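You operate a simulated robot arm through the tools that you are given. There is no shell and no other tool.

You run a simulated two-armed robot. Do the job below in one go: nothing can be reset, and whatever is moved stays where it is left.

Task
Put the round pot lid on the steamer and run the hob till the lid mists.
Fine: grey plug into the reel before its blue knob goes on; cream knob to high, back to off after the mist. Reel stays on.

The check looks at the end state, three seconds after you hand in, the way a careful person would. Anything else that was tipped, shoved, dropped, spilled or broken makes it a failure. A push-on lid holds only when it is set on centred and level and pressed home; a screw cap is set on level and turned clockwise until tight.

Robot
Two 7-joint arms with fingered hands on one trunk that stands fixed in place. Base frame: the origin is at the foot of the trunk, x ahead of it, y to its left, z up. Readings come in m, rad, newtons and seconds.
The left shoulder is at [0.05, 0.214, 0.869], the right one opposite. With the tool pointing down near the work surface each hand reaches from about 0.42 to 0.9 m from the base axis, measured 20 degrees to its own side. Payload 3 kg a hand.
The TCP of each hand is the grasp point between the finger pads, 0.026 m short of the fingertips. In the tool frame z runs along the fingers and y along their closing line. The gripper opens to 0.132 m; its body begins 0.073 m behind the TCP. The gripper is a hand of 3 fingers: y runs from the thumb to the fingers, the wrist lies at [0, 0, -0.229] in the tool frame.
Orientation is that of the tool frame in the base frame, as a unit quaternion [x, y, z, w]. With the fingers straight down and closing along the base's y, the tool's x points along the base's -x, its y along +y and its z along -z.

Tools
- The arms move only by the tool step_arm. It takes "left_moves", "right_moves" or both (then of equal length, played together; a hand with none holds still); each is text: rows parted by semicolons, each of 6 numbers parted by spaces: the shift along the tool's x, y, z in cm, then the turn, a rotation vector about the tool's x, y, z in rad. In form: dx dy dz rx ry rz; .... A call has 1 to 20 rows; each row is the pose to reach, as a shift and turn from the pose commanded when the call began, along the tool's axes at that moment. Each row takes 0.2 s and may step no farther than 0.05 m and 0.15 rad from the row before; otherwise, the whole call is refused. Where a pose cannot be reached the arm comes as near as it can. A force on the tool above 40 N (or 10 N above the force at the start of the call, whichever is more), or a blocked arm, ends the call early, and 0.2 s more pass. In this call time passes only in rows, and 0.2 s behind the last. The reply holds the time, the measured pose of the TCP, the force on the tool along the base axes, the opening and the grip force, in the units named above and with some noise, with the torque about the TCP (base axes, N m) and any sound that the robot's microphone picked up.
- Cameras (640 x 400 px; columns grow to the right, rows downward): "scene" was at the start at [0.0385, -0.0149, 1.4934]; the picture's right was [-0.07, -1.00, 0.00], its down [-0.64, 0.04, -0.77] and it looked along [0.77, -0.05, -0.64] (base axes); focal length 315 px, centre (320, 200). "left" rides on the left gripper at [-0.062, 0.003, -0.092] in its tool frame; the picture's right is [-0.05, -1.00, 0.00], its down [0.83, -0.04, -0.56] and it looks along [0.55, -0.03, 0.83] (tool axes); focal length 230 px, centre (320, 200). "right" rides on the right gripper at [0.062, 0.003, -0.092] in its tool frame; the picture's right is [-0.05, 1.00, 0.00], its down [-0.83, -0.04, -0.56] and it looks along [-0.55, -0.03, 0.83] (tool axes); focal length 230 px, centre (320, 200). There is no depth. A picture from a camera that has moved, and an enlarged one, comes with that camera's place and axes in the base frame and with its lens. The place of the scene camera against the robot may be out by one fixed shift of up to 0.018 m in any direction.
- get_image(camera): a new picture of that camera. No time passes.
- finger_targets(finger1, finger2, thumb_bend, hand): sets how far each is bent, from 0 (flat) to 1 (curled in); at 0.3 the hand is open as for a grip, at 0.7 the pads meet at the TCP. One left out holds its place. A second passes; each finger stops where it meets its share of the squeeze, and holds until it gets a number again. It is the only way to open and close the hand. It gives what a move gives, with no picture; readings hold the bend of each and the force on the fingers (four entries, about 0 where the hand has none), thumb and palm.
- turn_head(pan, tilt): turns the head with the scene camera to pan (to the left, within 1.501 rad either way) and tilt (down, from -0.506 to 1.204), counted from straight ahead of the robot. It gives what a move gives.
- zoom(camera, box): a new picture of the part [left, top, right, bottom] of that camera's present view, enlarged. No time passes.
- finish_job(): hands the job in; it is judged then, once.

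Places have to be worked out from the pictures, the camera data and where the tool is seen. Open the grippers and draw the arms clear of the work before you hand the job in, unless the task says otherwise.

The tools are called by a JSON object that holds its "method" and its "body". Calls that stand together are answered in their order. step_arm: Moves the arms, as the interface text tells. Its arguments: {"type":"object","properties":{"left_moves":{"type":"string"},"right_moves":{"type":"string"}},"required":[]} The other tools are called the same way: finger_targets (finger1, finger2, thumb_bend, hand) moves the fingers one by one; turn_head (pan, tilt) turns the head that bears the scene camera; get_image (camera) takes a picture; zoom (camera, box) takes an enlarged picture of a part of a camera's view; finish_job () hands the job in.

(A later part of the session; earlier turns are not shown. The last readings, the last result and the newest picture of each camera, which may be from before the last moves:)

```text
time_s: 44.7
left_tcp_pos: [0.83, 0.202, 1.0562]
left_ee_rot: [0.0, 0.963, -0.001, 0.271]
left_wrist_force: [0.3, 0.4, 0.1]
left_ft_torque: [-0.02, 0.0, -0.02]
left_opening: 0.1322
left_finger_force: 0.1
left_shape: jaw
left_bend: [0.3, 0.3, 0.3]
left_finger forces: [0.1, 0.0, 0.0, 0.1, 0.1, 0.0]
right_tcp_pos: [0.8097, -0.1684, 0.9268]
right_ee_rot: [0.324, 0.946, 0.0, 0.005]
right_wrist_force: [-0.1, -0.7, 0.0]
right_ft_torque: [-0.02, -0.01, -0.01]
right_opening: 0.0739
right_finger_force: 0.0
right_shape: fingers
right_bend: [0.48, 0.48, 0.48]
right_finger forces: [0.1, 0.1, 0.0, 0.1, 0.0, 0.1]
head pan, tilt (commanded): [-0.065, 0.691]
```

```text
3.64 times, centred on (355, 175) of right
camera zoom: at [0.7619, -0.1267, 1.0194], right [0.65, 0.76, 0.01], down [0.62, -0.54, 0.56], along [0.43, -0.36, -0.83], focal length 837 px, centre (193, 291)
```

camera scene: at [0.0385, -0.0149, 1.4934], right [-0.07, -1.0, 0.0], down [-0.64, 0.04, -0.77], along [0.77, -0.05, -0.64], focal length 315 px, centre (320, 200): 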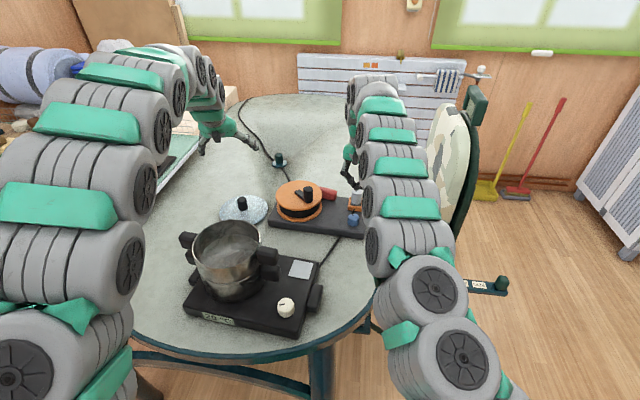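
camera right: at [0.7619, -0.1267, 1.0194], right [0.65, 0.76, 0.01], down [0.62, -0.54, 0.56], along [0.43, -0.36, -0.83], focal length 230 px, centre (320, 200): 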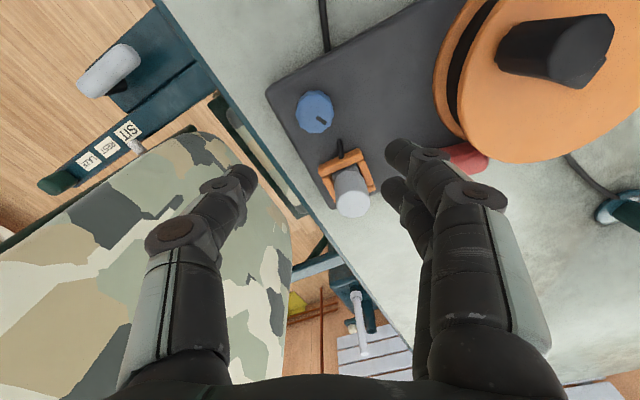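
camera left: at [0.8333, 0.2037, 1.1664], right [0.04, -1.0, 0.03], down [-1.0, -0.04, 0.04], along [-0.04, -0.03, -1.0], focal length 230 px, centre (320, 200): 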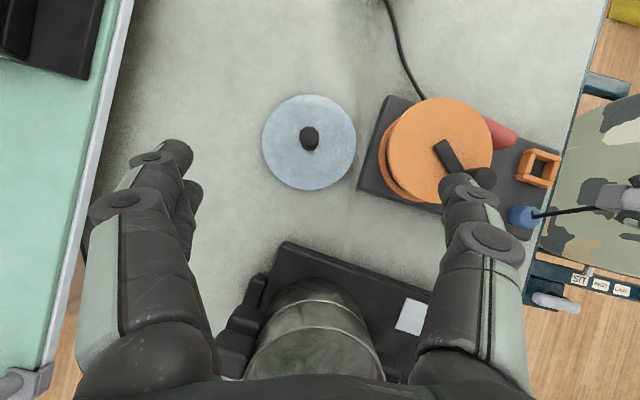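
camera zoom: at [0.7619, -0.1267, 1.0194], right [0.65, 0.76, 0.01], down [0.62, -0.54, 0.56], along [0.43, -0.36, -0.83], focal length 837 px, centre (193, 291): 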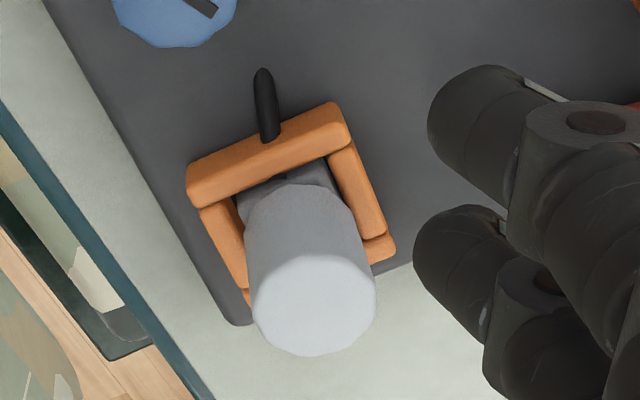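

The knob's axis works out near (0.803, -0.1675), with its top around z≈0.783. I'll descend to just above it and recheck the centring.

{"method": "step_arm", "body": {"right_moves": "0.22 -0.14 3.2 0 0 0; 0.44 -0.27 6.4 0 0 0; 0.66 -0.41 9.4 0 0 0"}}

{"method": "get_image", "body": {"camera": "right"}}

{"method": "zoom", "body": {"camera": "left", "box": [480, 140, 600, 250]}}

```text
time_s: 45.5
left_tcp_pos: [0.8298, 0.2021, 1.0562]
left_ee_rot: [0.0, 0.962, 0.0, 0.271]
left_wrist_force: [0.6, -0.1, 0.3]
left_ft_torque: [0.01, 0.02, 0.01]
left_opening: 0.1319
left_finger_force: 0.0
left_shape: jaw
left_bend: [0.3, 0.3, 0.3]
left_finger forces: [0.0, 0.0, 0.0, 0.0, 0.1, 0.0]
right_tcp_pos: [0.8067, -0.1679, 0.834]
right_ee_rot: [0.325, 0.946, 0.001, 0.006]
right_wrist_force: [1.3, 0.3, -0.5]
right_ft_torque: [-0.04, 0.01, 0.01]
right_opening: 0.0741
right_finger_force: 0.1
right_shape: fingers
right_bend: [0.48, 0.48, 0.48]
right_finger forces: [0.0, 0.0, 0.1, 0.1, 0.0, 0.0]
head pan, tilt (commanded): [-0.065, 0.691]
```

```text
taken
camera right: at [0.7575, -0.1262, 0.9259], right [0.65, 0.76, 0.01], down [0.62, -0.54, 0.56], along [0.43, -0.36, -0.83], focal length 230 px, centre (320, 200)
```

right: 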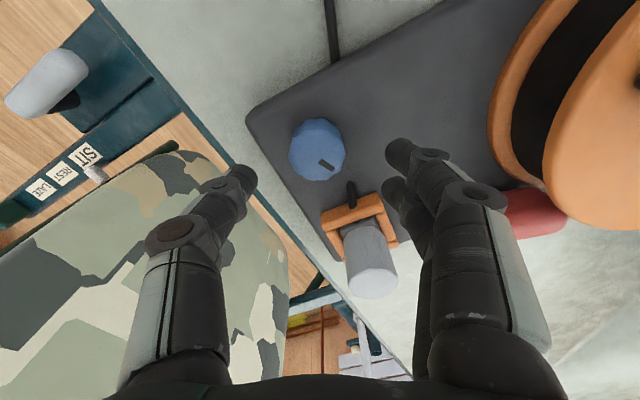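

```text
3.64 times, centred on (540, 195) of left
camera zoom: at [0.8332, 0.2036, 1.1662], right [0.04, -1.0, 0.03], down [-1.0, -0.04, 0.04], along [-0.04, -0.03, -1.0], focal length 837 px, centre (-480, 218)
```

zoom: 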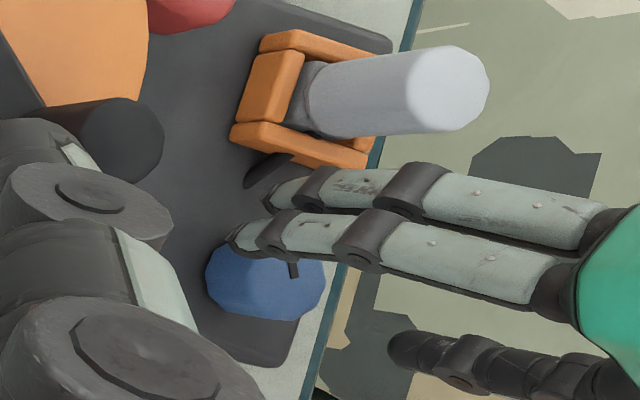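

I'll zoom on the knob from this closer position to fix its centre before lowering the fingers around it.

{"method": "zoom", "body": {"camera": "right", "box": [275, 105, 360, 195]}}

```text
4.44 times, centred on (318, 150) of right
camera zoom: at [0.7575, -0.1262, 0.9259], right [0.65, 0.76, 0.01], down [0.62, -0.54, 0.56], along [0.43, -0.36, -0.83], focal length 1022 px, centre (331, 422)
```

zoom: 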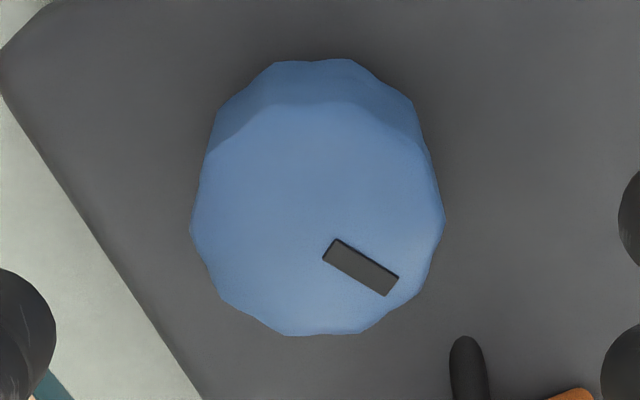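

The knob centre is (0.802, -0.167) with its top at about 0.783. I'll lower to z≈0.791 so the fingertips stay just above the reel's deck.

{"method": "step_arm", "body": {"right_moves": "0.41 -0.21 1.5 0 0 0; 0.41 -0.21 3.0 0 0 0; 0.41 -0.21 4.3 0 0 0"}}

{"method": "get_image", "body": {"camera": "right"}}

{"method": "zoom", "body": {"camera": "left", "box": [480, 140, 600, 250]}}

```text
time_s: 46.3
left_tcp_pos: [0.8299, 0.2018, 1.0568]
left_ee_rot: [0.0, 0.962, 0.0, 0.272]
left_wrist_force: [0.5, -0.3, 0.8]
left_ft_torque: [0.0, 0.02, -0.03]
left_opening: 0.1317
left_finger_force: 0.0
left_shape: jaw
left_bend: [0.3, 0.3, 0.3]
left_finger forces: [0.1, 0.1, 0.0, 0.0, 0.1, 0.0]
right_tcp_pos: [0.7975, -0.1681, 0.7906]
right_ee_rot: [0.324, 0.946, 0.001, 0.006]
right_wrist_force: [-0.9, -0.4, 0.5]
right_ft_torque: [-0.02, 0.04, 0.03]
right_opening: 0.0744
right_finger_force: 0.0
right_shape: fingers
right_bend: [0.48, 0.48, 0.48]
right_finger forces: [0.1, 0.1, 0.0, 0.1, 0.0, 0.0]
head pan, tilt (commanded): [-0.065, 0.691]
```

```text
taken
camera right: at [0.7502, -0.1257, 0.8824], right [0.65, 0.76, 0.01], down [0.62, -0.54, 0.56], along [0.43, -0.36, -0.83], focal length 230 px, centre (320, 200)
```

right: 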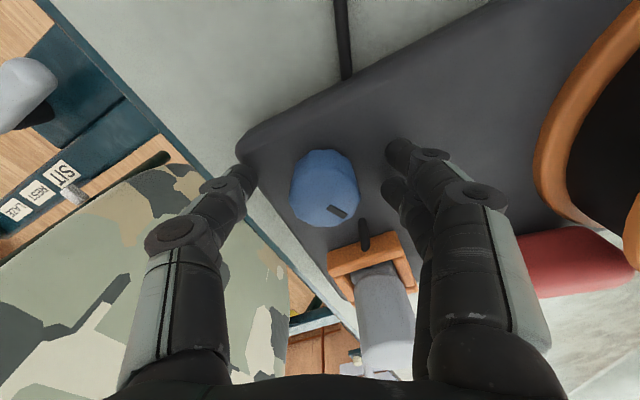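

```text
3.64 times, centred on (540, 195) of left
camera zoom: at [0.8332, 0.2036, 1.1662], right [0.04, -1.0, 0.03], down [-1.0, -0.04, 0.04], along [-0.04, -0.03, -1.0], focal length 837 px, centre (-480, 218)
```

zoom: 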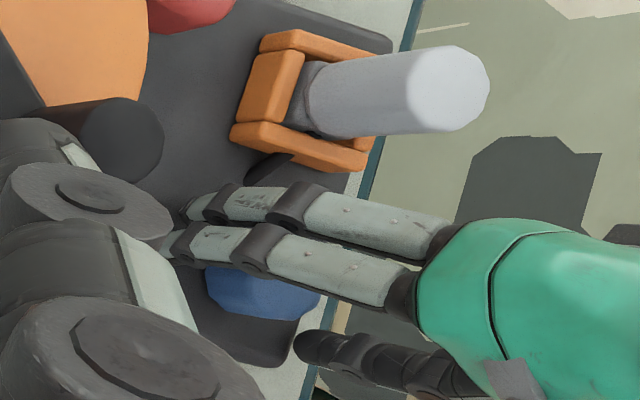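

Let me zoom once more to see the knob's position between the fingers.

{"method": "zoom", "body": {"camera": "right", "box": [230, 120, 430, 260]}}

```text
2.86 times, centred on (330, 190) of right
camera zoom: at [0.7502, -0.1257, 0.8824], right [0.65, 0.76, 0.01], down [0.62, -0.54, 0.56], along [0.43, -0.36, -0.83], focal length 657 px, centre (291, 229)
```

zoom: 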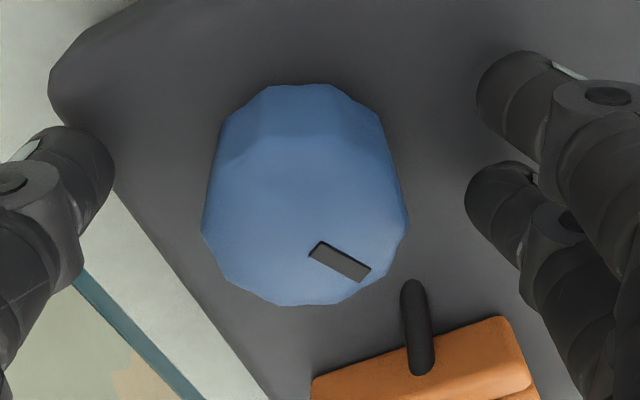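

The knob is at (0.803, -0.1677), so I'll shift about 4 mm to centre it and close the fingers around it.

{"method": "step_arm", "body": {"right_moves": "-0.34 0.28 0 0 0 0"}}

{"method": "finger_targets", "body": {"hand": "right", "finger1": 0.7, "finger2": 0.7, "thumb_bend": 0.7}}

{"method": "zoom", "body": {"camera": "right", "box": [230, 120, 430, 260]}}

```text
time_s: 46.7
left_tcp_pos: [0.8291, 0.2022, 1.0556]
left_ee_rot: [0.0, 0.962, 0.0, 0.272]
left_wrist_force: [0.0, -0.5, 0.1]
left_ft_torque: [0.01, 0.03, -0.01]
left_opening: 0.1318
left_finger_force: 0.1
left_shape: jaw
left_bend: [0.3, 0.3, 0.3]
left_finger forces: [0.0, 0.0, 0.0, 0.0, 0.0, 0.0]
right_tcp_pos: [0.8028, -0.1659, 0.7911]
right_ee_rot: [0.324, 0.946, 0.001, 0.005]
right_wrist_force: [-0.4, -0.3, 0.5]
right_ft_torque: [-0.05, 0.02, -0.02]
right_opening: 0.0739
right_finger_force: 0.0
right_shape: fingers
right_bend: [0.48, 0.48, 0.48]
right_finger forces: [0.0, 0.0, 0.1, 0.0, 0.1, 0.0]
head pan, tilt (commanded): [-0.065, 0.691]
```

```text
time_s: 47.7
left_tcp_pos: [0.8281, 0.2026, 1.0569]
left_ee_rot: [-0.001, 0.962, 0.0, 0.271]
left_wrist_force: [0.5, -0.3, -0.6]
left_ft_torque: [0.0, 0.01, 0.0]
left_opening: 0.1319
left_finger_force: 0.1
left_shape: jaw
left_bend: [0.3, 0.3, 0.3]
left_finger forces: [0.1, 0.0, 0.0, 0.1, 0.0, 0.0]
right_tcp_pos: [0.8027, -0.1669, 0.7906]
right_ee_rot: [0.324, 0.946, 0.0, 0.005]
right_wrist_force: [-1.5, -0.6, 0.5]
right_ft_torque: [-0.03, 0.07, 0.05]
right_opening: 0.0318
right_finger_force: 12.3
right_shape: fingers
right_bend: [0.63, 0.61, 0.64]
right_finger forces: [5.2, 6.1, 0.1, 0.0, 13.3, 0.1]
head pan, tilt (commanded): [-0.065, 0.691]
```

```text
2.86 times, centred on (330, 190) of right
camera zoom: at [0.7547, -0.1258, 0.8824], right [0.65, 0.76, 0.0], down [0.62, -0.54, 0.56], along [0.43, -0.36, -0.83], focal length 657 px, centre (291, 229)
```

zoom: 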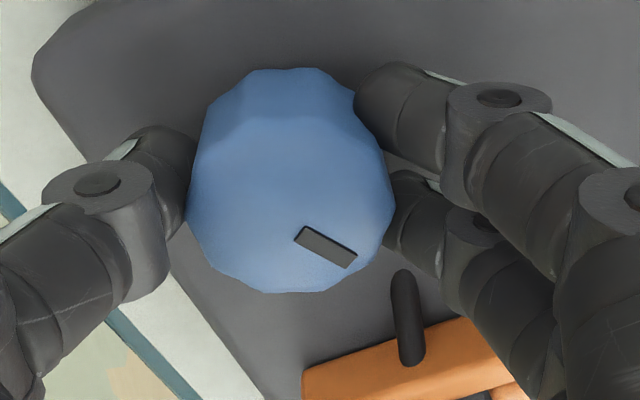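

The grip on the knob is even at 5.2, 6.1 and 13.3 N. I'll turn it clockwise by about 0.6 rad and watch the torque and pointer.

{"method": "step_arm", "body": {"right_moves": "0 0 0 0 0 0.12; 0 0 0 0 0 0.24; 0 0 0 0 0 0.36; 0 0 0 0 0 0.48; 0 0 0 0 0 0.6"}}

{"method": "zoom", "body": {"camera": "right", "box": [230, 120, 430, 260]}}

{"method": "zoom", "body": {"camera": "scene", "box": [260, 170, 400, 340]}}

```text
time_s: 48.9
left_tcp_pos: [0.8291, 0.2024, 1.0547]
left_ee_rot: [-0.001, 0.962, 0.001, 0.272]
left_wrist_force: [0.3, -0.9, -1.0]
left_ft_torque: [0.01, 0.02, 0.0]
left_opening: 0.1319
left_finger_force: 0.1
left_shape: jaw
left_bend: [0.3, 0.3, 0.3]
left_finger forces: [0.0, 0.1, 0.0, 0.0, 0.0, 0.1]
right_tcp_pos: [0.8037, -0.1676, 0.7916]
right_ee_rot: [0.589, 0.808, 0.003, 0.006]
right_wrist_force: [1.9, 7.6, 0.7]
right_ft_torque: [0.14, -0.06, 0.01]
right_opening: 0.0316
right_finger_force: 12.8
right_shape: fingers
right_bend: [0.62, 0.61, 0.64]
right_finger forces: [8.4, 7.4, 0.2, 0.1, 10.5, 0.1]
head pan, tilt (commanded): [-0.065, 0.691]
```

```text
2.86 times, centred on (330, 190) of right
camera zoom: at [0.7859, -0.1065, 0.8827], right [0.97, 0.26, 0.01], down [0.21, -0.8, 0.56], along [0.15, -0.54, -0.83], focal length 657 px, centre (291, 229)
```

zoom: 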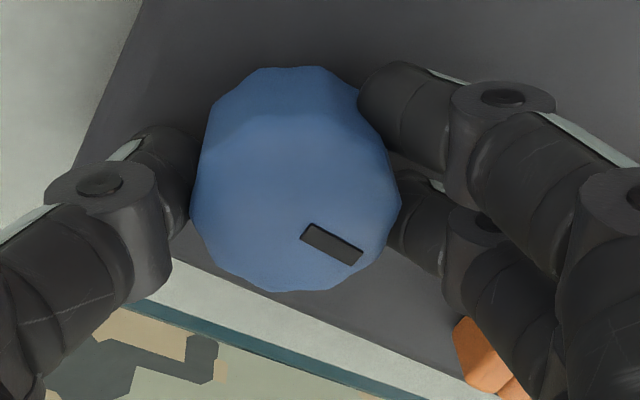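

```text
2.35 times, centred on (330, 255) of scene
camera zoom: at [0.0387, -0.0148, 1.4934], right [-0.07, -1.0, 0.0], down [-0.64, 0.04, -0.77], along [0.77, -0.05, -0.64], focal length 742 px, centre (296, 71)
```

zoom: 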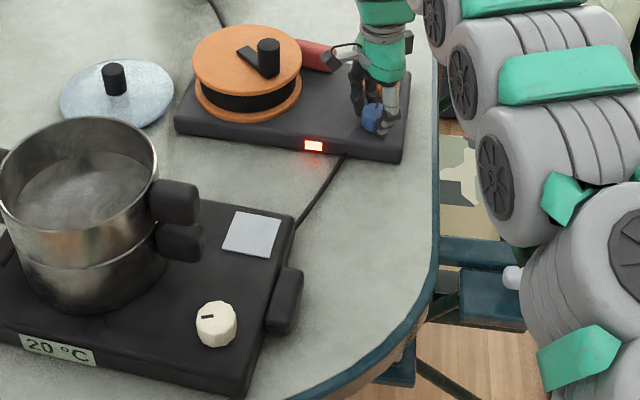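

A red lamp lit on the reel's front, so clockwise turns it on. I'll turn a bit further to be well past the switching point, watching for an end stop.

{"method": "step_arm", "body": {"right_moves": "0 0 0 0 0 0.12; 0 0 0 0 0 0.24; 0 0 0 0 0 0.36"}}

{"method": "zoom", "body": {"camera": "right", "box": [230, 120, 430, 260]}}

{"method": "zoom", "body": {"camera": "scene", "box": [260, 170, 400, 340]}}

```text
time_s: 49.7
left_tcp_pos: [0.8287, 0.2024, 1.0559]
left_ee_rot: [0.0, 0.962, 0.0, 0.271]
left_wrist_force: [0.1, -0.1, 0.2]
left_ft_torque: [-0.04, 0.0, -0.02]
left_opening: 0.1319
left_finger_force: 0.0
left_shape: jaw
left_bend: [0.3, 0.3, 0.3]
left_finger forces: [0.0, 0.0, 0.0, 0.0, 0.0, 0.0]
right_tcp_pos: [0.8025, -0.1663, 0.791]
right_ee_rot: [0.725, 0.689, 0.004, 0.005]
right_wrist_force: [5.9, 3.5, -0.2]
right_ft_torque: [0.09, -0.24, 0.08]
right_opening: 0.0315
right_finger_force: 14.4
right_shape: fingers
right_bend: [0.62, 0.61, 0.65]
right_finger forces: [8.8, 8.6, 0.0, 0.1, 10.4, 0.0]
head pan, tilt (commanded): [-0.065, 0.691]
```

```text
2.86 times, centred on (330, 190) of right
camera zoom: at [0.8077, -0.1043, 0.8823], right [0.99, -0.1, 0.01], down [-0.09, -0.83, 0.56], along [-0.05, -0.55, -0.83], focal length 657 px, centre (291, 229)
```

zoom: 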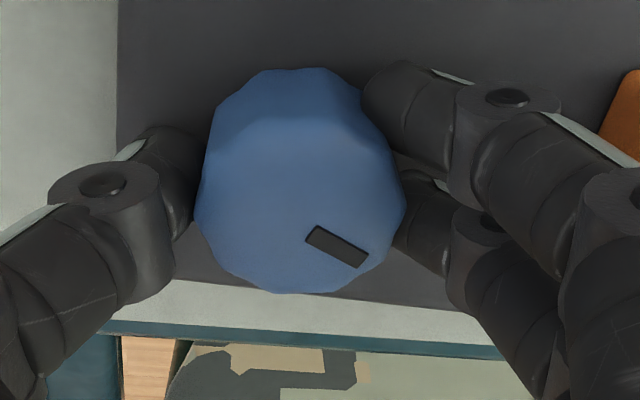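

```text
2.35 times, centred on (330, 255) of scene
camera zoom: at [0.0386, -0.0148, 1.4934], right [-0.07, -1.0, 0.0], down [-0.64, 0.04, -0.77], along [0.77, -0.05, -0.64], focal length 742 px, centre (296, 71)
```

zoom: 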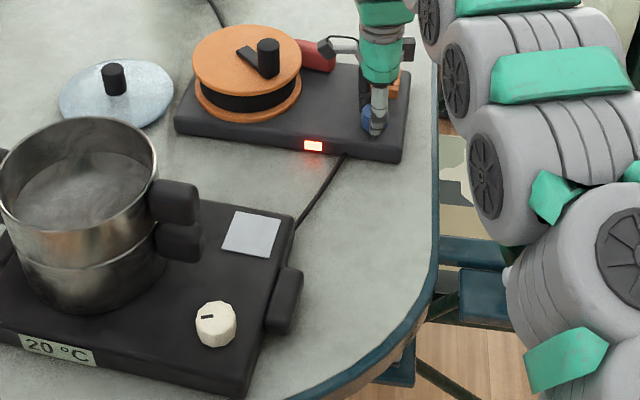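

The lamp is still lit with no stop felt. One more small increment will show whether there's an end stop nearby.

{"method": "step_arm", "body": {"right_moves": "0 0 0 0 0 0.12; 0 0 0 0 0 0.24; 0 0 0 0 0 0.36; 0 0 0 0 0 0.48"}}

{"method": "zoom", "body": {"camera": "right", "box": [230, 120, 430, 260]}}

{"method": "zoom", "body": {"camera": "scene", "box": [260, 170, 400, 340]}}

```text
time_s: 50.7
left_tcp_pos: [0.8283, 0.2029, 1.055]
left_ee_rot: [0.001, 0.962, 0.0, 0.271]
left_wrist_force: [0.5, 0.1, 0.0]
left_ft_torque: [-0.03, 0.0, 0.0]
left_opening: 0.1316
left_finger_force: 0.1
left_shape: jaw
left_bend: [0.3, 0.3, 0.3]
left_finger forces: [0.0, 0.1, 0.0, 0.1, 0.1, 0.1]
right_tcp_pos: [0.8021, -0.1645, 0.7926]
right_ee_rot: [0.867, 0.498, 0.005, 0.004]
right_wrist_force: [13.0, 13.8, -0.1]
right_ft_torque: [0.29, -0.27, 0.54]
right_opening: 0.0291
right_finger_force: 18.7
right_shape: fingers
right_bend: [0.62, 0.6, 0.65]
right_finger forces: [19.5, 7.0, 0.0, 0.0, 10.3, 0.0]
head pan, tilt (commanded): [-0.065, 0.691]
```

```text
2.86 times, centred on (330, 190) of right
camera zoom: at [0.8354, -0.1119, 0.8833], right [0.84, -0.55, 0.01], down [-0.46, -0.69, 0.55], along [-0.29, -0.47, -0.83], focal length 657 px, centre (291, 229)
```

zoom: 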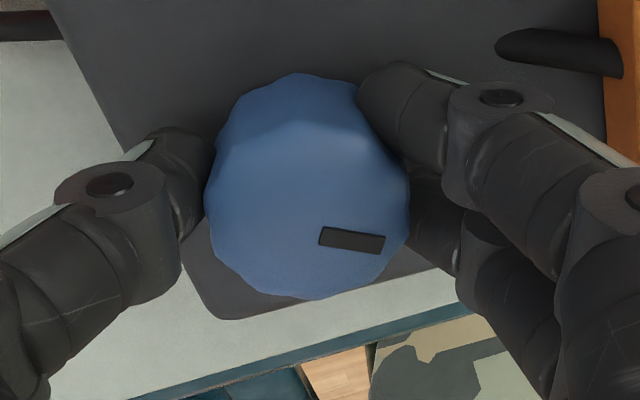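

```text
2.35 times, centred on (330, 255) of scene
camera zoom: at [0.0387, -0.0147, 1.4934], right [-0.06, -1.0, 0.0], down [-0.64, 0.04, -0.77], along [0.77, -0.05, -0.64], focal length 742 px, centre (296, 71)
```

zoom: 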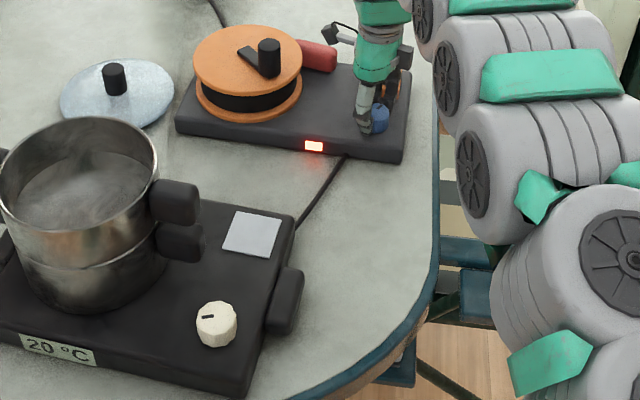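

The stop was reached (torque 0.54 N·m) with the lamp lit. I'll relax the twist slightly and release the knob.

{"method": "step_arm", "body": {"right_moves": "0 0 0 0 0 -0.1"}}

{"method": "finger_targets", "body": {"hand": "right", "finger1": 0.5, "finger2": 0.5, "thumb_bend": 0.5}}

{"method": "zoom", "body": {"camera": "right", "box": [230, 120, 430, 260]}}

{"method": "zoom", "body": {"camera": "scene", "box": [260, 170, 400, 340]}}

```text
time_s: 51.1
left_tcp_pos: [0.8293, 0.2022, 1.0555]
left_ee_rot: [0.001, 0.963, 0.0, 0.271]
left_wrist_force: [-0.9, 0.0, 0.3]
left_ft_torque: [-0.02, -0.01, -0.02]
left_opening: 0.132
left_finger_force: 0.0
left_shape: jaw
left_bend: [0.3, 0.3, 0.3]
left_finger forces: [0.0, 0.1, 0.0, 0.1, 0.1, 0.0]
right_tcp_pos: [0.8026, -0.166, 0.7901]
right_ee_rot: [0.841, 0.541, 0.005, 0.004]
right_wrist_force: [9.7, 13.4, -0.9]
right_ft_torque: [0.26, -0.21, 0.04]
right_opening: 0.0295
right_finger_force: 16.4
right_shape: fingers
right_bend: [0.62, 0.6, 0.65]
right_finger forces: [12.7, 8.6, 0.0, 0.0, 12.6, 0.0]
head pan, tilt (commanded): [-0.065, 0.691]
```

```text
time_s: 52.1
left_tcp_pos: [0.8291, 0.2029, 1.0562]
left_ee_rot: [0.0, 0.962, 0.0, 0.272]
left_wrist_force: [-0.2, -0.7, 0.1]
left_ft_torque: [0.0, 0.01, 0.0]
left_opening: 0.1318
left_finger_force: 0.0
left_shape: jaw
left_bend: [0.3, 0.3, 0.3]
left_finger forces: [0.0, 0.0, 0.1, 0.1, 0.0, 0.0]
right_tcp_pos: [0.8018, -0.1648, 0.7899]
right_ee_rot: [0.842, 0.54, 0.003, 0.003]
right_wrist_force: [-0.6, 0.5, 0.3]
right_ft_torque: [0.01, 0.02, 0.0]
right_opening: 0.0671
right_finger_force: 0.0
right_shape: fingers
right_bend: [0.5, 0.5, 0.5]
right_finger forces: [0.0, 0.1, 0.0, 0.1, 0.1, 0.1]
head pan, tilt (commanded): [-0.065, 0.691]
```

```text
2.86 times, centred on (330, 190) of right
camera zoom: at [0.8294, -0.11, 0.8828], right [0.89, -0.46, 0.01], down [-0.39, -0.74, 0.55], along [-0.25, -0.49, -0.83], focal length 657 px, centre (291, 229)
```

zoom: 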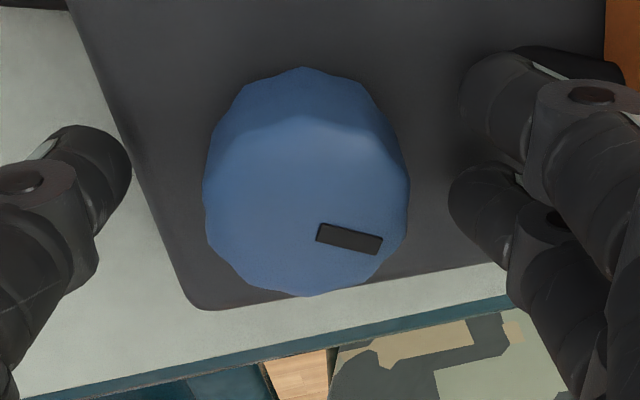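

```text
2.35 times, centred on (330, 255) of scene
camera zoom: at [0.0385, -0.0149, 1.4934], right [-0.07, -1.0, 0.0], down [-0.64, 0.04, -0.77], along [0.77, -0.05, -0.64], focal length 742 px, centre (296, 71)
```

zoom: 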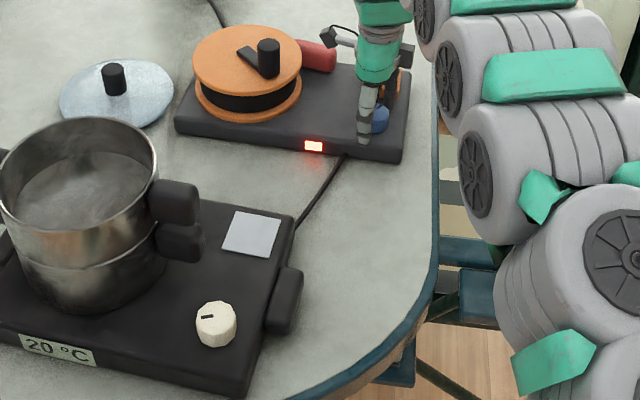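

The reel's lamp stays lit. I'll lift the right hand clear and park it back near the robot, turned to α≈0 with fingers ready for the cream knob later.

{"method": "step_arm", "body": {"right_moves": "0 -0.5 -2.5 0 0 0; 0 -0.5 -6.5 0 0 0; 0 -0.5 -10.5 0 0 0; -1 -3.5 -13 0 0 -0.145; -2.2 -6.5 -15 0 0 -0.29; -3.4 -9.5 -17 0 0 -0.435; -4.6 -12.5 -19 0 0 -0.58; -5.8 -15.5 -21 0 0 -0.725; -7.0 -18.5 -21 0 0 -0.87; -8.2 -21 -21 0 0 -1.015; -9.1 -23.3 -21 0 0 -1.16; -9.1 -23.3 -21 0 0 -1.305; -9.1 -23.3 -21 0 0 -1.45; -9.1 -23.3 -21 0 0 -1.595; -9.1 -23.3 -21 0 0 -1.74; -9.1 -23.3 -21 0 0 -1.885; -9.1 -23.3 -21 0 0 -2.0"}}

{"method": "get_image", "body": {"camera": "scene"}}

{"method": "get_image", "body": {"camera": "right"}}

{"method": "get_image", "body": {"camera": "left"}}

```text
time_s: 55.7
left_tcp_pos: [0.8293, 0.2029, 1.0554]
left_ee_rot: [0.001, 0.963, 0.0, 0.271]
left_wrist_force: [-0.2, -0.5, 0.5]
left_ft_torque: [0.0, -0.03, 0.01]
left_opening: 0.1318
left_finger_force: 0.0
left_shape: jaw
left_bend: [0.3, 0.3, 0.3]
left_finger forces: [0.0, 0.1, 0.0, 0.0, 0.1, 0.1]
right_tcp_pos: [0.5523, -0.1522, 0.9985]
right_ee_rot: [-0.001, 1.0, -0.001, 0.005]
right_wrist_force: [-0.5, 0.5, -0.1]
right_ft_torque: [0.03, 0.04, 0.01]
right_opening: 0.0675
right_finger_force: 0.0
right_shape: fingers
right_bend: [0.5, 0.5, 0.5]
right_finger forces: [0.1, 0.0, 0.0, 0.0, 0.0, 0.0]
head pan, tilt (commanded): [-0.065, 0.691]
```

```text
taken
camera scene: at [0.0385, -0.0149, 1.4934], right [-0.07, -1.0, 0.0], down [-0.64, 0.04, -0.77], along [0.77, -0.05, -0.64], focal length 315 px, centre (320, 200)
```

scene: 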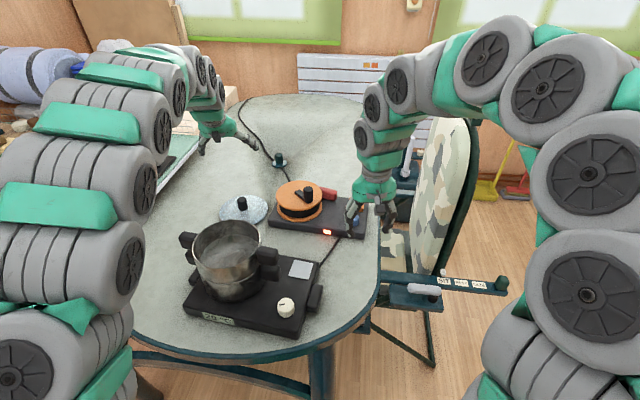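

```text
taken
camera right: at [0.4882, -0.1485, 1.0897], right [0.05, 1.0, 0.0], down [0.82, -0.04, 0.56], along [0.56, -0.03, -0.83], focal length 230 px, centre (320, 200)
```

right: 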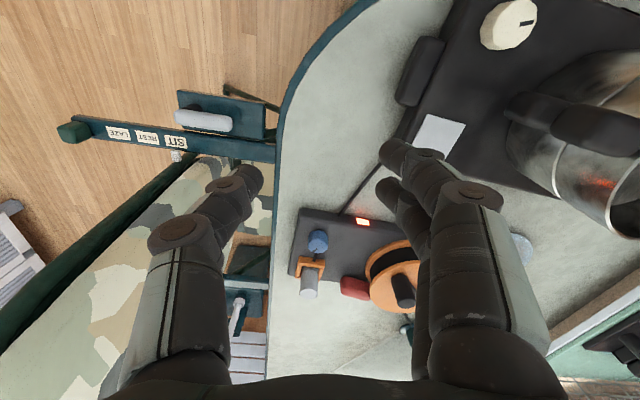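

```text
taken
camera left: at [0.8333, 0.2036, 1.1663], right [0.04, -1.0, 0.03], down [-1.0, -0.04, 0.04], along [-0.04, -0.03, -1.0], focal length 230 px, centre (320, 200)
```

left: 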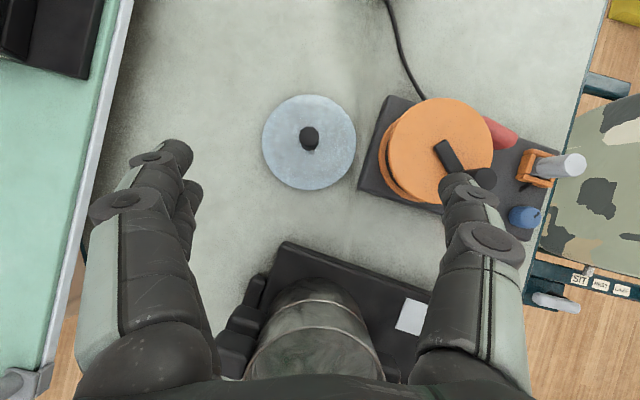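

Reel, lamp and plug all look right. Before lifting the lid I'll fly the left hand over the pot with its camera looking straight down, to measure the pot's rim centre precisely.

{"method": "step_arm", "body": {"left_moves": "2.7 0 -2.93 0 0 0; 5.4 0 -5.86 0 0 0; 8.1 0 -8.8 0 0 0; 10.8 0 -11.7 0 0 0; 13.5 0 -14.6 0 0 0; 16.2 0 -17.57 0 0 0"}}

{"method": "get_image", "body": {"camera": "left"}}

{"method": "zoom", "body": {"camera": "left", "box": [220, 110, 420, 300]}}

```text
time_s: 57.1
left_tcp_pos: [0.6009, 0.2021, 1.1197]
left_ee_rot: [0.001, 0.963, 0.0, 0.271]
left_wrist_force: [0.3, 0.7, 0.4]
left_ft_torque: [0.01, -0.02, 0.01]
left_opening: 0.1318
left_finger_force: 0.1
left_shape: jaw
left_bend: [0.3, 0.3, 0.3]
left_finger forces: [0.0, 0.1, 0.0, 0.0, 0.1, 0.0]
right_tcp_pos: [0.5514, -0.1532, 0.9976]
right_ee_rot: [0.0, 1.0, -0.002, 0.005]
right_wrist_force: [0.1, 0.3, 1.2]
right_ft_torque: [0.0, -0.04, 0.02]
right_opening: 0.0675
right_finger_force: 0.0
right_shape: fingers
right_bend: [0.5, 0.5, 0.5]
right_finger forces: [0.1, 0.0, 0.1, 0.0, 0.0, 0.1]
head pan, tilt (commanded): [-0.065, 0.691]
```

```text
taken
camera left: at [0.6048, 0.2034, 1.2303], right [0.04, -1.0, 0.03], down [-1.0, -0.04, 0.04], along [-0.04, -0.03, -1.0], focal length 230 px, centre (320, 200)
```

left: 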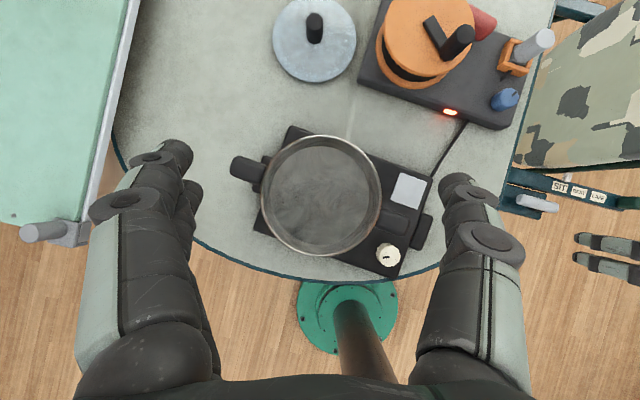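

```text
2.11 times, centred on (320, 205) of left
camera zoom: at [0.6048, 0.2034, 1.2303], right [0.04, -1.0, 0.03], down [-1.0, -0.04, 0.04], along [-0.04, -0.03, -1.0], focal length 484 px, centre (320, 190)
```

zoom: 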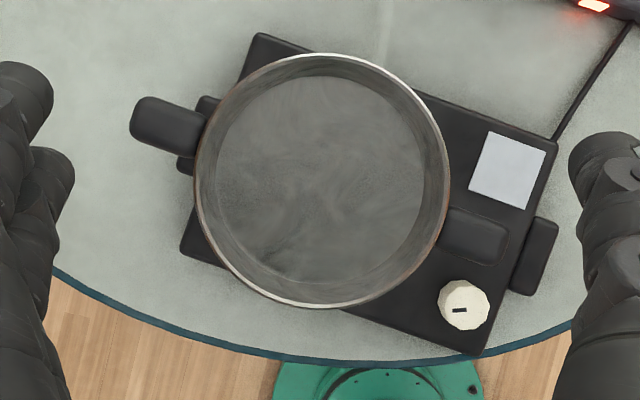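

The rim circle gives a pot centre near (0.599, 0.193) with the rim at z≈0.90 and a radius of about 0.087 m. The lid and its knob are also visible obliquely from here, so I'll zoom on them for knob height and lid position.

{"method": "zoom", "body": {"camera": "left", "box": [260, 0, 370, 90]}}

{"method": "zoom", "body": {"camera": "scene", "box": [205, 180, 285, 240]}}

```text
4.44 times, centred on (315, 45) of left
camera zoom: at [0.6048, 0.2034, 1.2303], right [0.04, -1.0, 0.03], down [-1.0, -0.04, 0.04], along [-0.04, -0.03, -1.0], focal length 1022 px, centre (342, 889)
```

zoom: 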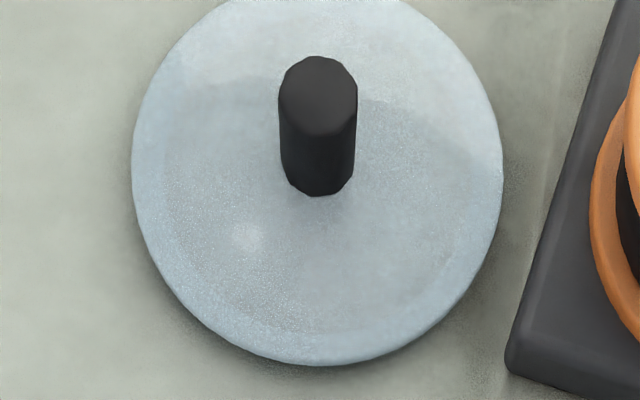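

```text
6.67 times, centred on (245, 210) of scene
camera zoom: at [0.0384, -0.0149, 1.4934], right [-0.07, -1.0, 0.0], down [-0.64, 0.04, -0.77], along [0.77, -0.05, -0.64], focal length 2101 px, centre (820, 133)
```

zoom: 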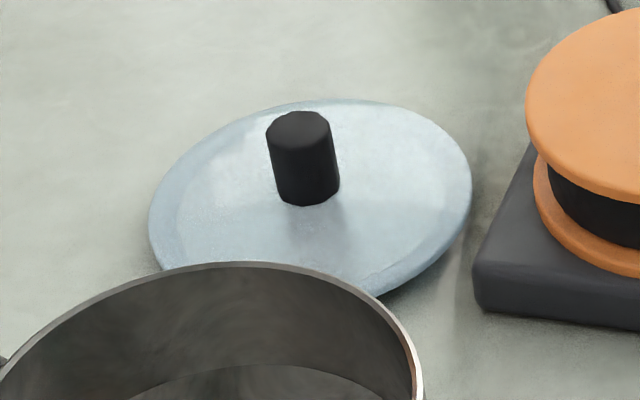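

The lid's knob runs from z≈0.743 to 0.788, about 35 mm across, centred near (0.9195, 0.2145). I'll narrow the left hand and hover above the knob with a 0.35 rad tilt.

{"method": "finger_targets", "body": {"hand": "left", "finger1": 0.47, "finger2": 0.47, "thumb_bend": 0.47}}

{"method": "step_arm", "body": {"left_moves": "-1.45 0.13 3.71 0 0.02 0; -2.9 0.25 7.43 0 0.04 0; -4.36 0.38 11.14 0 0.06 0; -5.81 0.5 14.86 0 0.08 0; -7.27 0.63 18.57 0 0.1 0; -8.72 0.75 22.28 0 0.12 0; -10.17 0.88 26.0 0 0.14 0; -11.62 1.0 29.7 0 0.16 0; -13.08 1.13 33.43 0 0.18 0; -14.53 1.25 37.14 0 0.2 0"}}

{"method": "get_image", "body": {"camera": "left"}}

{"method": "zoom", "body": {"camera": "scene", "box": [185, 140, 305, 240]}}

```text
time_s: 58.1
left_tcp_pos: [0.6004, 0.2031, 1.1217]
left_ee_rot: [-0.001, 0.962, 0.0, 0.271]
left_wrist_force: [-0.5, -0.4, 0.0]
left_ft_torque: [-0.02, 0.03, 0.0]
left_opening: 0.0788
left_finger_force: 0.1
left_shape: fingers
left_bend: [0.47, 0.47, 0.47]
left_finger forces: [0.0, 0.0, 0.1, 0.1, 0.0, 0.0]
right_tcp_pos: [0.5502, -0.153, 0.9988]
right_ee_rot: [0.0, 1.0, -0.001, 0.005]
right_wrist_force: [-0.2, -0.5, 0.4]
right_ft_torque: [-0.01, -0.02, -0.02]
right_opening: 0.0676
right_finger_force: 0.0
right_shape: fingers
right_bend: [0.5, 0.5, 0.5]
right_finger forces: [0.0, 0.0, 0.1, 0.1, 0.0, 0.0]
head pan, tilt (commanded): [-0.065, 0.691]
```

```text
time_s: 60.3
left_tcp_pos: [0.9128, 0.216, 0.8821]
left_ee_rot: [-0.001, 0.985, 0.001, 0.174]
left_wrist_force: [-0.2, -0.5, 0.1]
left_ft_torque: [-0.03, 0.02, -0.03]
left_opening: 0.0784
left_finger_force: 0.1
left_shape: fingers
left_bend: [0.47, 0.47, 0.47]
left_finger forces: [0.1, 0.1, 0.0, 0.1, 0.0, 0.0]
right_tcp_pos: [0.5509, -0.1531, 0.9982]
right_ee_rot: [-0.001, 1.0, -0.001, 0.005]
right_wrist_force: [-0.7, -0.1, 0.0]
right_ft_torque: [-0.01, -0.04, -0.02]
right_opening: 0.0674
right_finger_force: 0.0
right_shape: fingers
right_bend: [0.5, 0.5, 0.5]
right_finger forces: [0.0, 0.1, 0.1, 0.0, 0.1, 0.0]
head pan, tilt (commanded): [-0.065, 0.691]
```

```text
taken
camera left: at [0.9391, 0.2177, 0.9898], right [0.05, -1.0, 0.02], down [-0.97, -0.04, 0.24], along [-0.24, -0.03, -0.97], focal length 230 px, centre (320, 200)
```

left: 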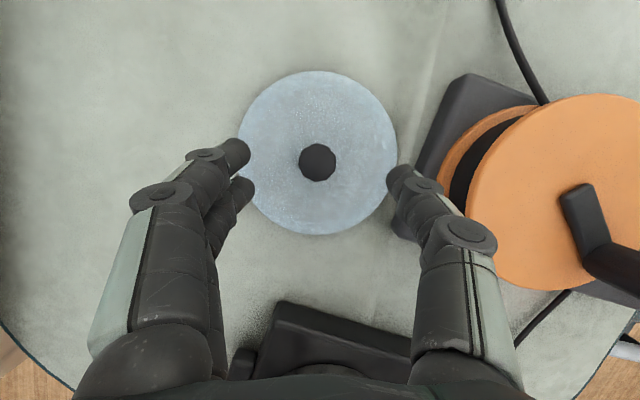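

```text
4.00 times, centred on (245, 190) of scene
camera zoom: at [0.0385, -0.0148, 1.4934], right [-0.07, -1.0, 0.0], down [-0.64, 0.04, -0.77], along [0.77, -0.05, -0.64], focal length 1261 px, centre (620, 240)
```

zoom: 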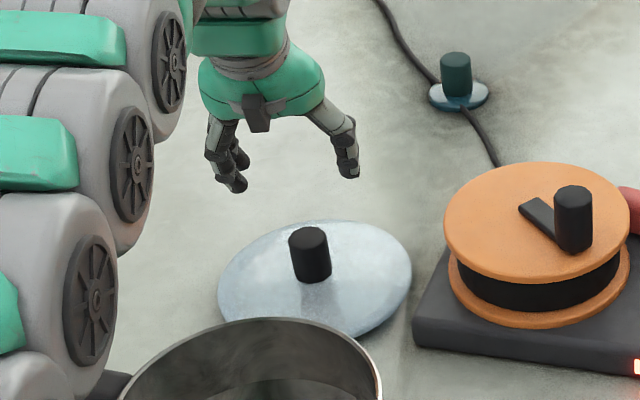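

The knob is right below in the left view. I'll zoom in to centre on it.

{"method": "zoom", "body": {"camera": "left", "box": [225, 60, 415, 250]}}

{"method": "zoom", "body": {"camera": "left", "box": [290, 135, 350, 190]}}

```text
2.11 times, centred on (320, 155) of left
camera zoom: at [0.9391, 0.2177, 0.9898], right [0.05, -1.0, 0.02], down [-0.97, -0.04, 0.24], along [-0.24, -0.03, -0.97], focal length 484 px, centre (320, 295)
```

zoom: 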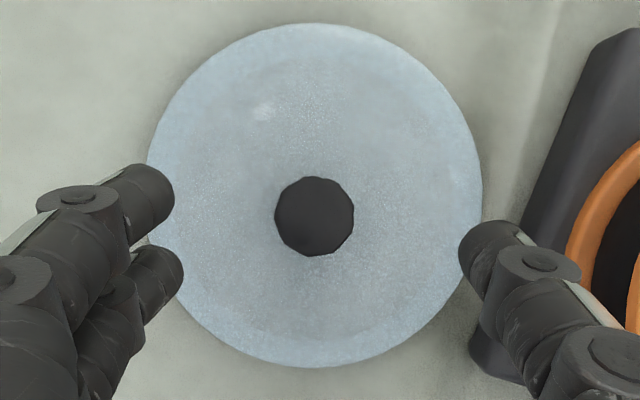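

```text
7.27 times, centred on (320, 162) of left
camera zoom: at [0.9391, 0.2177, 0.9898], right [0.05, -1.0, 0.02], down [-0.97, -0.04, 0.24], along [-0.24, -0.03, -0.97], focal length 1673 px, centre (320, 473)
```

zoom: 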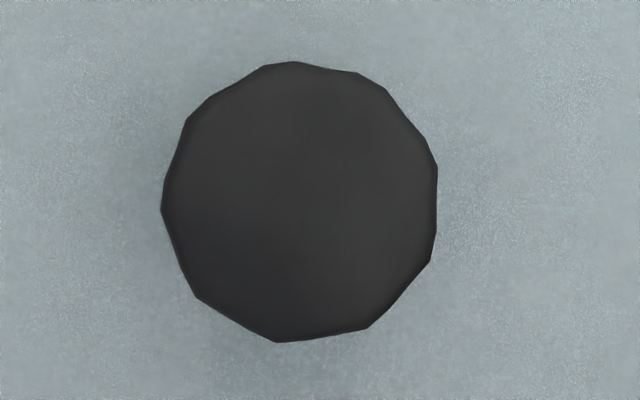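

The lid's centre comes out at (0.923, 0.215), matching the knob. I'll descend 60 mm first and see where the hand reads.

{"method": "step_arm", "body": {"left_moves": "0.56 -0.02 1.92 0 0 0; 1.12 -0.04 3.85 0 0 0; 1.68 -0.06 5.77 0 0 0"}}

{"method": "get_image", "body": {"camera": "left"}}

```text
time_s: 61.1
left_tcp_pos: [0.9195, 0.2169, 0.8208]
left_ee_rot: [0.0, 0.985, 0.0, 0.174]
left_wrist_force: [0.7, -0.3, -0.1]
left_ft_torque: [0.02, -0.03, 0.0]
left_opening: 0.0788
left_finger_force: 0.1
left_shape: fingers
left_bend: [0.47, 0.47, 0.47]
left_finger forces: [0.0, 0.1, 0.0, 0.1, 0.0, 0.0]
right_tcp_pos: [0.552, -0.1523, 0.9985]
right_ee_rot: [0.001, 1.0, -0.001, 0.005]
right_wrist_force: [0.0, -0.2, 0.0]
right_ft_torque: [-0.01, -0.03, 0.0]
right_opening: 0.0673
right_finger_force: 0.1
right_shape: fingers
right_bend: [0.5, 0.5, 0.5]
right_finger forces: [0.0, 0.0, 0.1, 0.1, 0.1, 0.1]
head pan, tilt (commanded): [-0.065, 0.691]
```

```text
taken
camera left: at [0.9457, 0.2179, 0.9287], right [0.05, -1.0, 0.02], down [-0.97, -0.04, 0.24], along [-0.24, -0.03, -0.97], focal length 230 px, centre (320, 200)
```

left: 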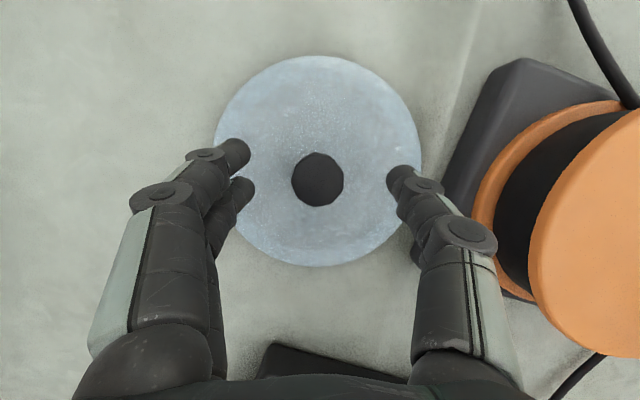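

The knob reads (0.924, 0.2154) again. I'll descend the last 43 mm with a small centring shift so the fingertips stop about 10 mm above the glass.

{"method": "step_arm", "body": {"left_moves": "0.54 -0.15 2.11 0 0 0; 1.08 -0.15 4.22 0 0 0"}}

{"method": "get_image", "body": {"camera": "left"}}

{"method": "zoom", "body": {"camera": "scene", "box": [195, 160, 295, 240]}}

```text
time_s: 61.7
left_tcp_pos: [0.9258, 0.2141, 0.7783]
left_ee_rot: [0.0, 0.985, 0.0, 0.175]
left_wrist_force: [0.6, -0.3, -0.8]
left_ft_torque: [-0.02, 0.01, -0.01]
left_opening: 0.0786
left_finger_force: 0.1
left_shape: fingers
left_bend: [0.47, 0.47, 0.47]
left_finger forces: [0.0, 0.0, 0.0, 0.0, 0.1, 0.0]
right_tcp_pos: [0.5506, -0.153, 0.9993]
right_ee_rot: [0.0, 1.0, -0.001, 0.005]
right_wrist_force: [-0.1, 0.0, -0.1]
right_ft_torque: [-0.02, 0.0, -0.01]
right_opening: 0.0672
right_finger_force: 0.1
right_shape: fingers
right_bend: [0.5, 0.5, 0.5]
right_finger forces: [0.0, 0.1, 0.0, 0.0, 0.1, 0.0]
head pan, tilt (commanded): [-0.065, 0.691]
```

```text
taken
camera left: at [0.9523, 0.2151, 0.8855], right [0.05, -1.0, 0.02], down [-0.97, -0.04, 0.24], along [-0.23, -0.03, -0.97], focal length 230 px, centre (320, 200)
```

left: 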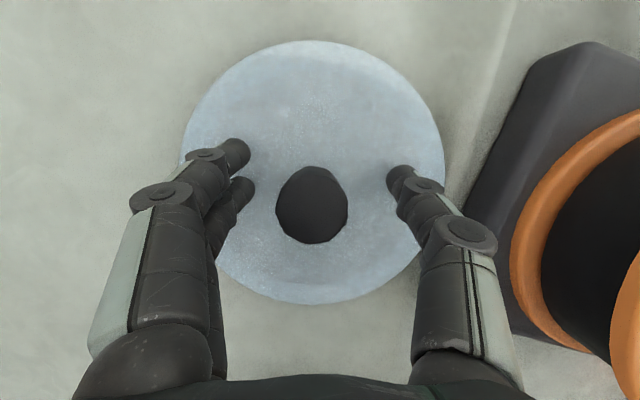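

```text
5.00 times, centred on (245, 200) of scene
camera zoom: at [0.0385, -0.0148, 1.4934], right [-0.07, -1.0, 0.0], down [-0.64, 0.04, -0.77], along [0.77, -0.05, -0.64], focal length 1576 px, centre (695, 200)
```

zoom: 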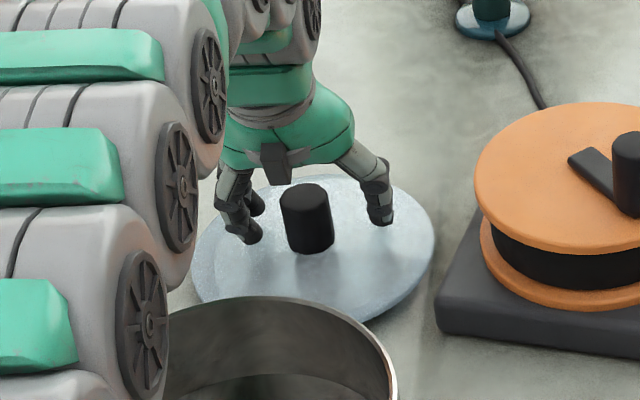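

The hand is centred on the knob within about 1 mm and the fingertips are clear of the glass. Closing the grip now.

{"method": "finger_targets", "body": {"hand": "left", "finger1": 0.72, "finger2": 0.72, "thumb_bend": 0.72}}

{"method": "get_image", "body": {"camera": "left"}}

```text
time_s: 62.7
left_tcp_pos: [0.9263, 0.2137, 0.7792]
left_ee_rot: [0.0, 0.985, 0.0, 0.174]
left_wrist_force: [0.8, -0.4, -0.3]
left_ft_torque: [0.0, 0.04, -0.03]
left_opening: 0.0154
left_finger_force: 11.8
left_shape: fingers
left_bend: [0.71, 0.63, 0.66]
left_finger forces: [2.0, 9.9, 0.0, 0.0, 11.2, 0.0]
right_tcp_pos: [0.5512, -0.1539, 0.9978]
right_ee_rot: [0.0, 1.0, 0.0, 0.006]
right_wrist_force: [0.2, 0.7, 0.5]
right_ft_torque: [-0.04, -0.01, 0.03]
right_opening: 0.0675
right_finger_force: 0.1
right_shape: fingers
right_bend: [0.5, 0.5, 0.5]
right_finger forces: [0.0, 0.2, 0.1, 0.0, 0.1, 0.0]
head pan, tilt (commanded): [-0.065, 0.691]
```

```text
taken
camera left: at [0.9522, 0.2152, 0.8853], right [0.05, -1.0, 0.02], down [-0.97, -0.04, 0.24], along [-0.24, -0.03, -0.97], focal length 230 px, centre (320, 200)
```

left: 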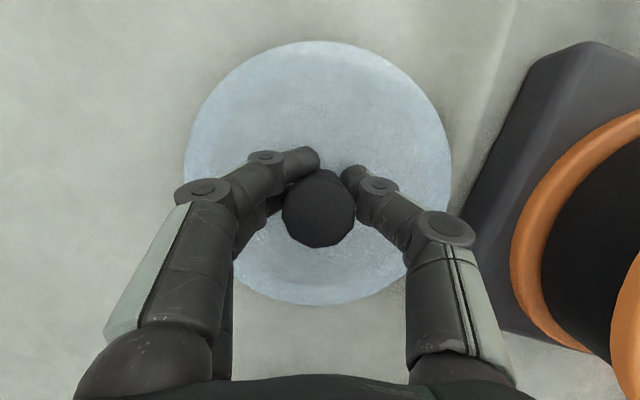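

Finger 1 carries only 2 N because the fingertips sit a little too far forward of the knob. I'll reopen, shift 5 mm back and regrip more evenly.

{"method": "finger_targets", "body": {"hand": "left", "finger1": 0.55, "finger2": 0.55, "thumb_bend": 0.55}}

{"method": "step_arm", "body": {"left_moves": "0.52 0.05 -0.19 0 0 0"}}

{"method": "finger_targets", "body": {"hand": "left", "finger1": 0.72, "finger2": 0.72, "thumb_bend": 0.72}}

{"method": "get_image", "body": {"camera": "left"}}

```text
time_s: 63.7
left_tcp_pos: [0.9263, 0.2131, 0.7779]
left_ee_rot: [0.0, 0.985, 0.0, 0.174]
left_wrist_force: [0.1, 0.2, -0.1]
left_ft_torque: [0.01, -0.02, -0.01]
left_opening: 0.0504
left_finger_force: 0.1
left_shape: fingers
left_bend: [0.55, 0.55, 0.55]
left_finger forces: [0.0, 0.1, 0.1, 0.0, 0.0, 0.0]
right_tcp_pos: [0.551, -0.1524, 0.9979]
right_ee_rot: [0.0, 1.0, -0.001, 0.005]
right_wrist_force: [0.1, 0.3, 0.3]
right_ft_torque: [0.03, 0.01, 0.02]
right_opening: 0.0675
right_finger_force: 0.0
right_shape: fingers
right_bend: [0.5, 0.5, 0.5]
right_finger forces: [0.0, 0.0, 0.1, 0.0, 0.0, 0.0]
head pan, tilt (commanded): [-0.065, 0.691]
```

```text
time_s: 64.1
left_tcp_pos: [0.92, 0.213, 0.779]
left_ee_rot: [0.0, 0.985, 0.0, 0.173]
left_wrist_force: [0.1, -0.1, -0.3]
left_ft_torque: [-0.04, 0.0, -0.04]
left_opening: 0.0505
left_finger_force: 0.1
left_shape: fingers
left_bend: [0.55, 0.55, 0.55]
left_finger forces: [0.0, 0.1, 0.1, 0.0, 0.0, 0.1]
right_tcp_pos: [0.5519, -0.152, 0.9982]
right_ee_rot: [0.0, 1.0, 0.0, 0.005]
right_wrist_force: [-0.2, 0.9, 0.4]
right_ft_torque: [0.01, -0.01, 0.03]
right_opening: 0.0676
right_finger_force: 0.1
right_shape: fingers
right_bend: [0.5, 0.5, 0.5]
right_finger forces: [0.0, 0.1, 0.0, 0.1, 0.0, 0.0]
head pan, tilt (commanded): [-0.065, 0.691]
```

```text
time_s: 65.1
left_tcp_pos: [0.9194, 0.214, 0.7777]
left_ee_rot: [0.0, 0.985, -0.001, 0.174]
left_wrist_force: [0.2, 0.0, 0.3]
left_ft_torque: [0.01, 0.01, 0.0]
left_opening: 0.0237
left_finger_force: 13.7
left_shape: fingers
left_bend: [0.68, 0.64, 0.65]
left_finger forces: [4.9, 9.5, 0.0, 0.1, 13.7, 0.0]
right_tcp_pos: [0.5516, -0.1524, 0.9982]
right_ee_rot: [0.0, 1.0, -0.001, 0.005]
right_wrist_force: [0.0, -0.3, 0.7]
right_ft_torque: [0.01, 0.0, -0.02]
right_opening: 0.0674
right_finger_force: 0.0
right_shape: fingers
right_bend: [0.5, 0.5, 0.5]
right_finger forces: [0.1, 0.1, 0.0, 0.1, 0.0, 0.1]
head pan, tilt (commanded): [-0.065, 0.691]
```

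```text
taken
camera left: at [0.9461, 0.2146, 0.8859], right [0.05, -1.0, 0.02], down [-0.97, -0.04, 0.24], along [-0.24, -0.03, -0.97], focal length 230 px, centre (320, 200)
```

left: 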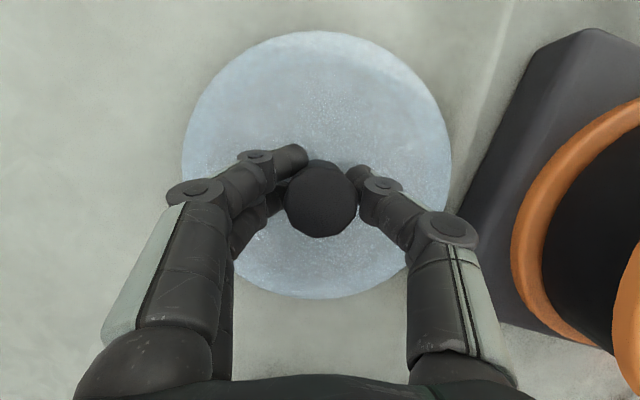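

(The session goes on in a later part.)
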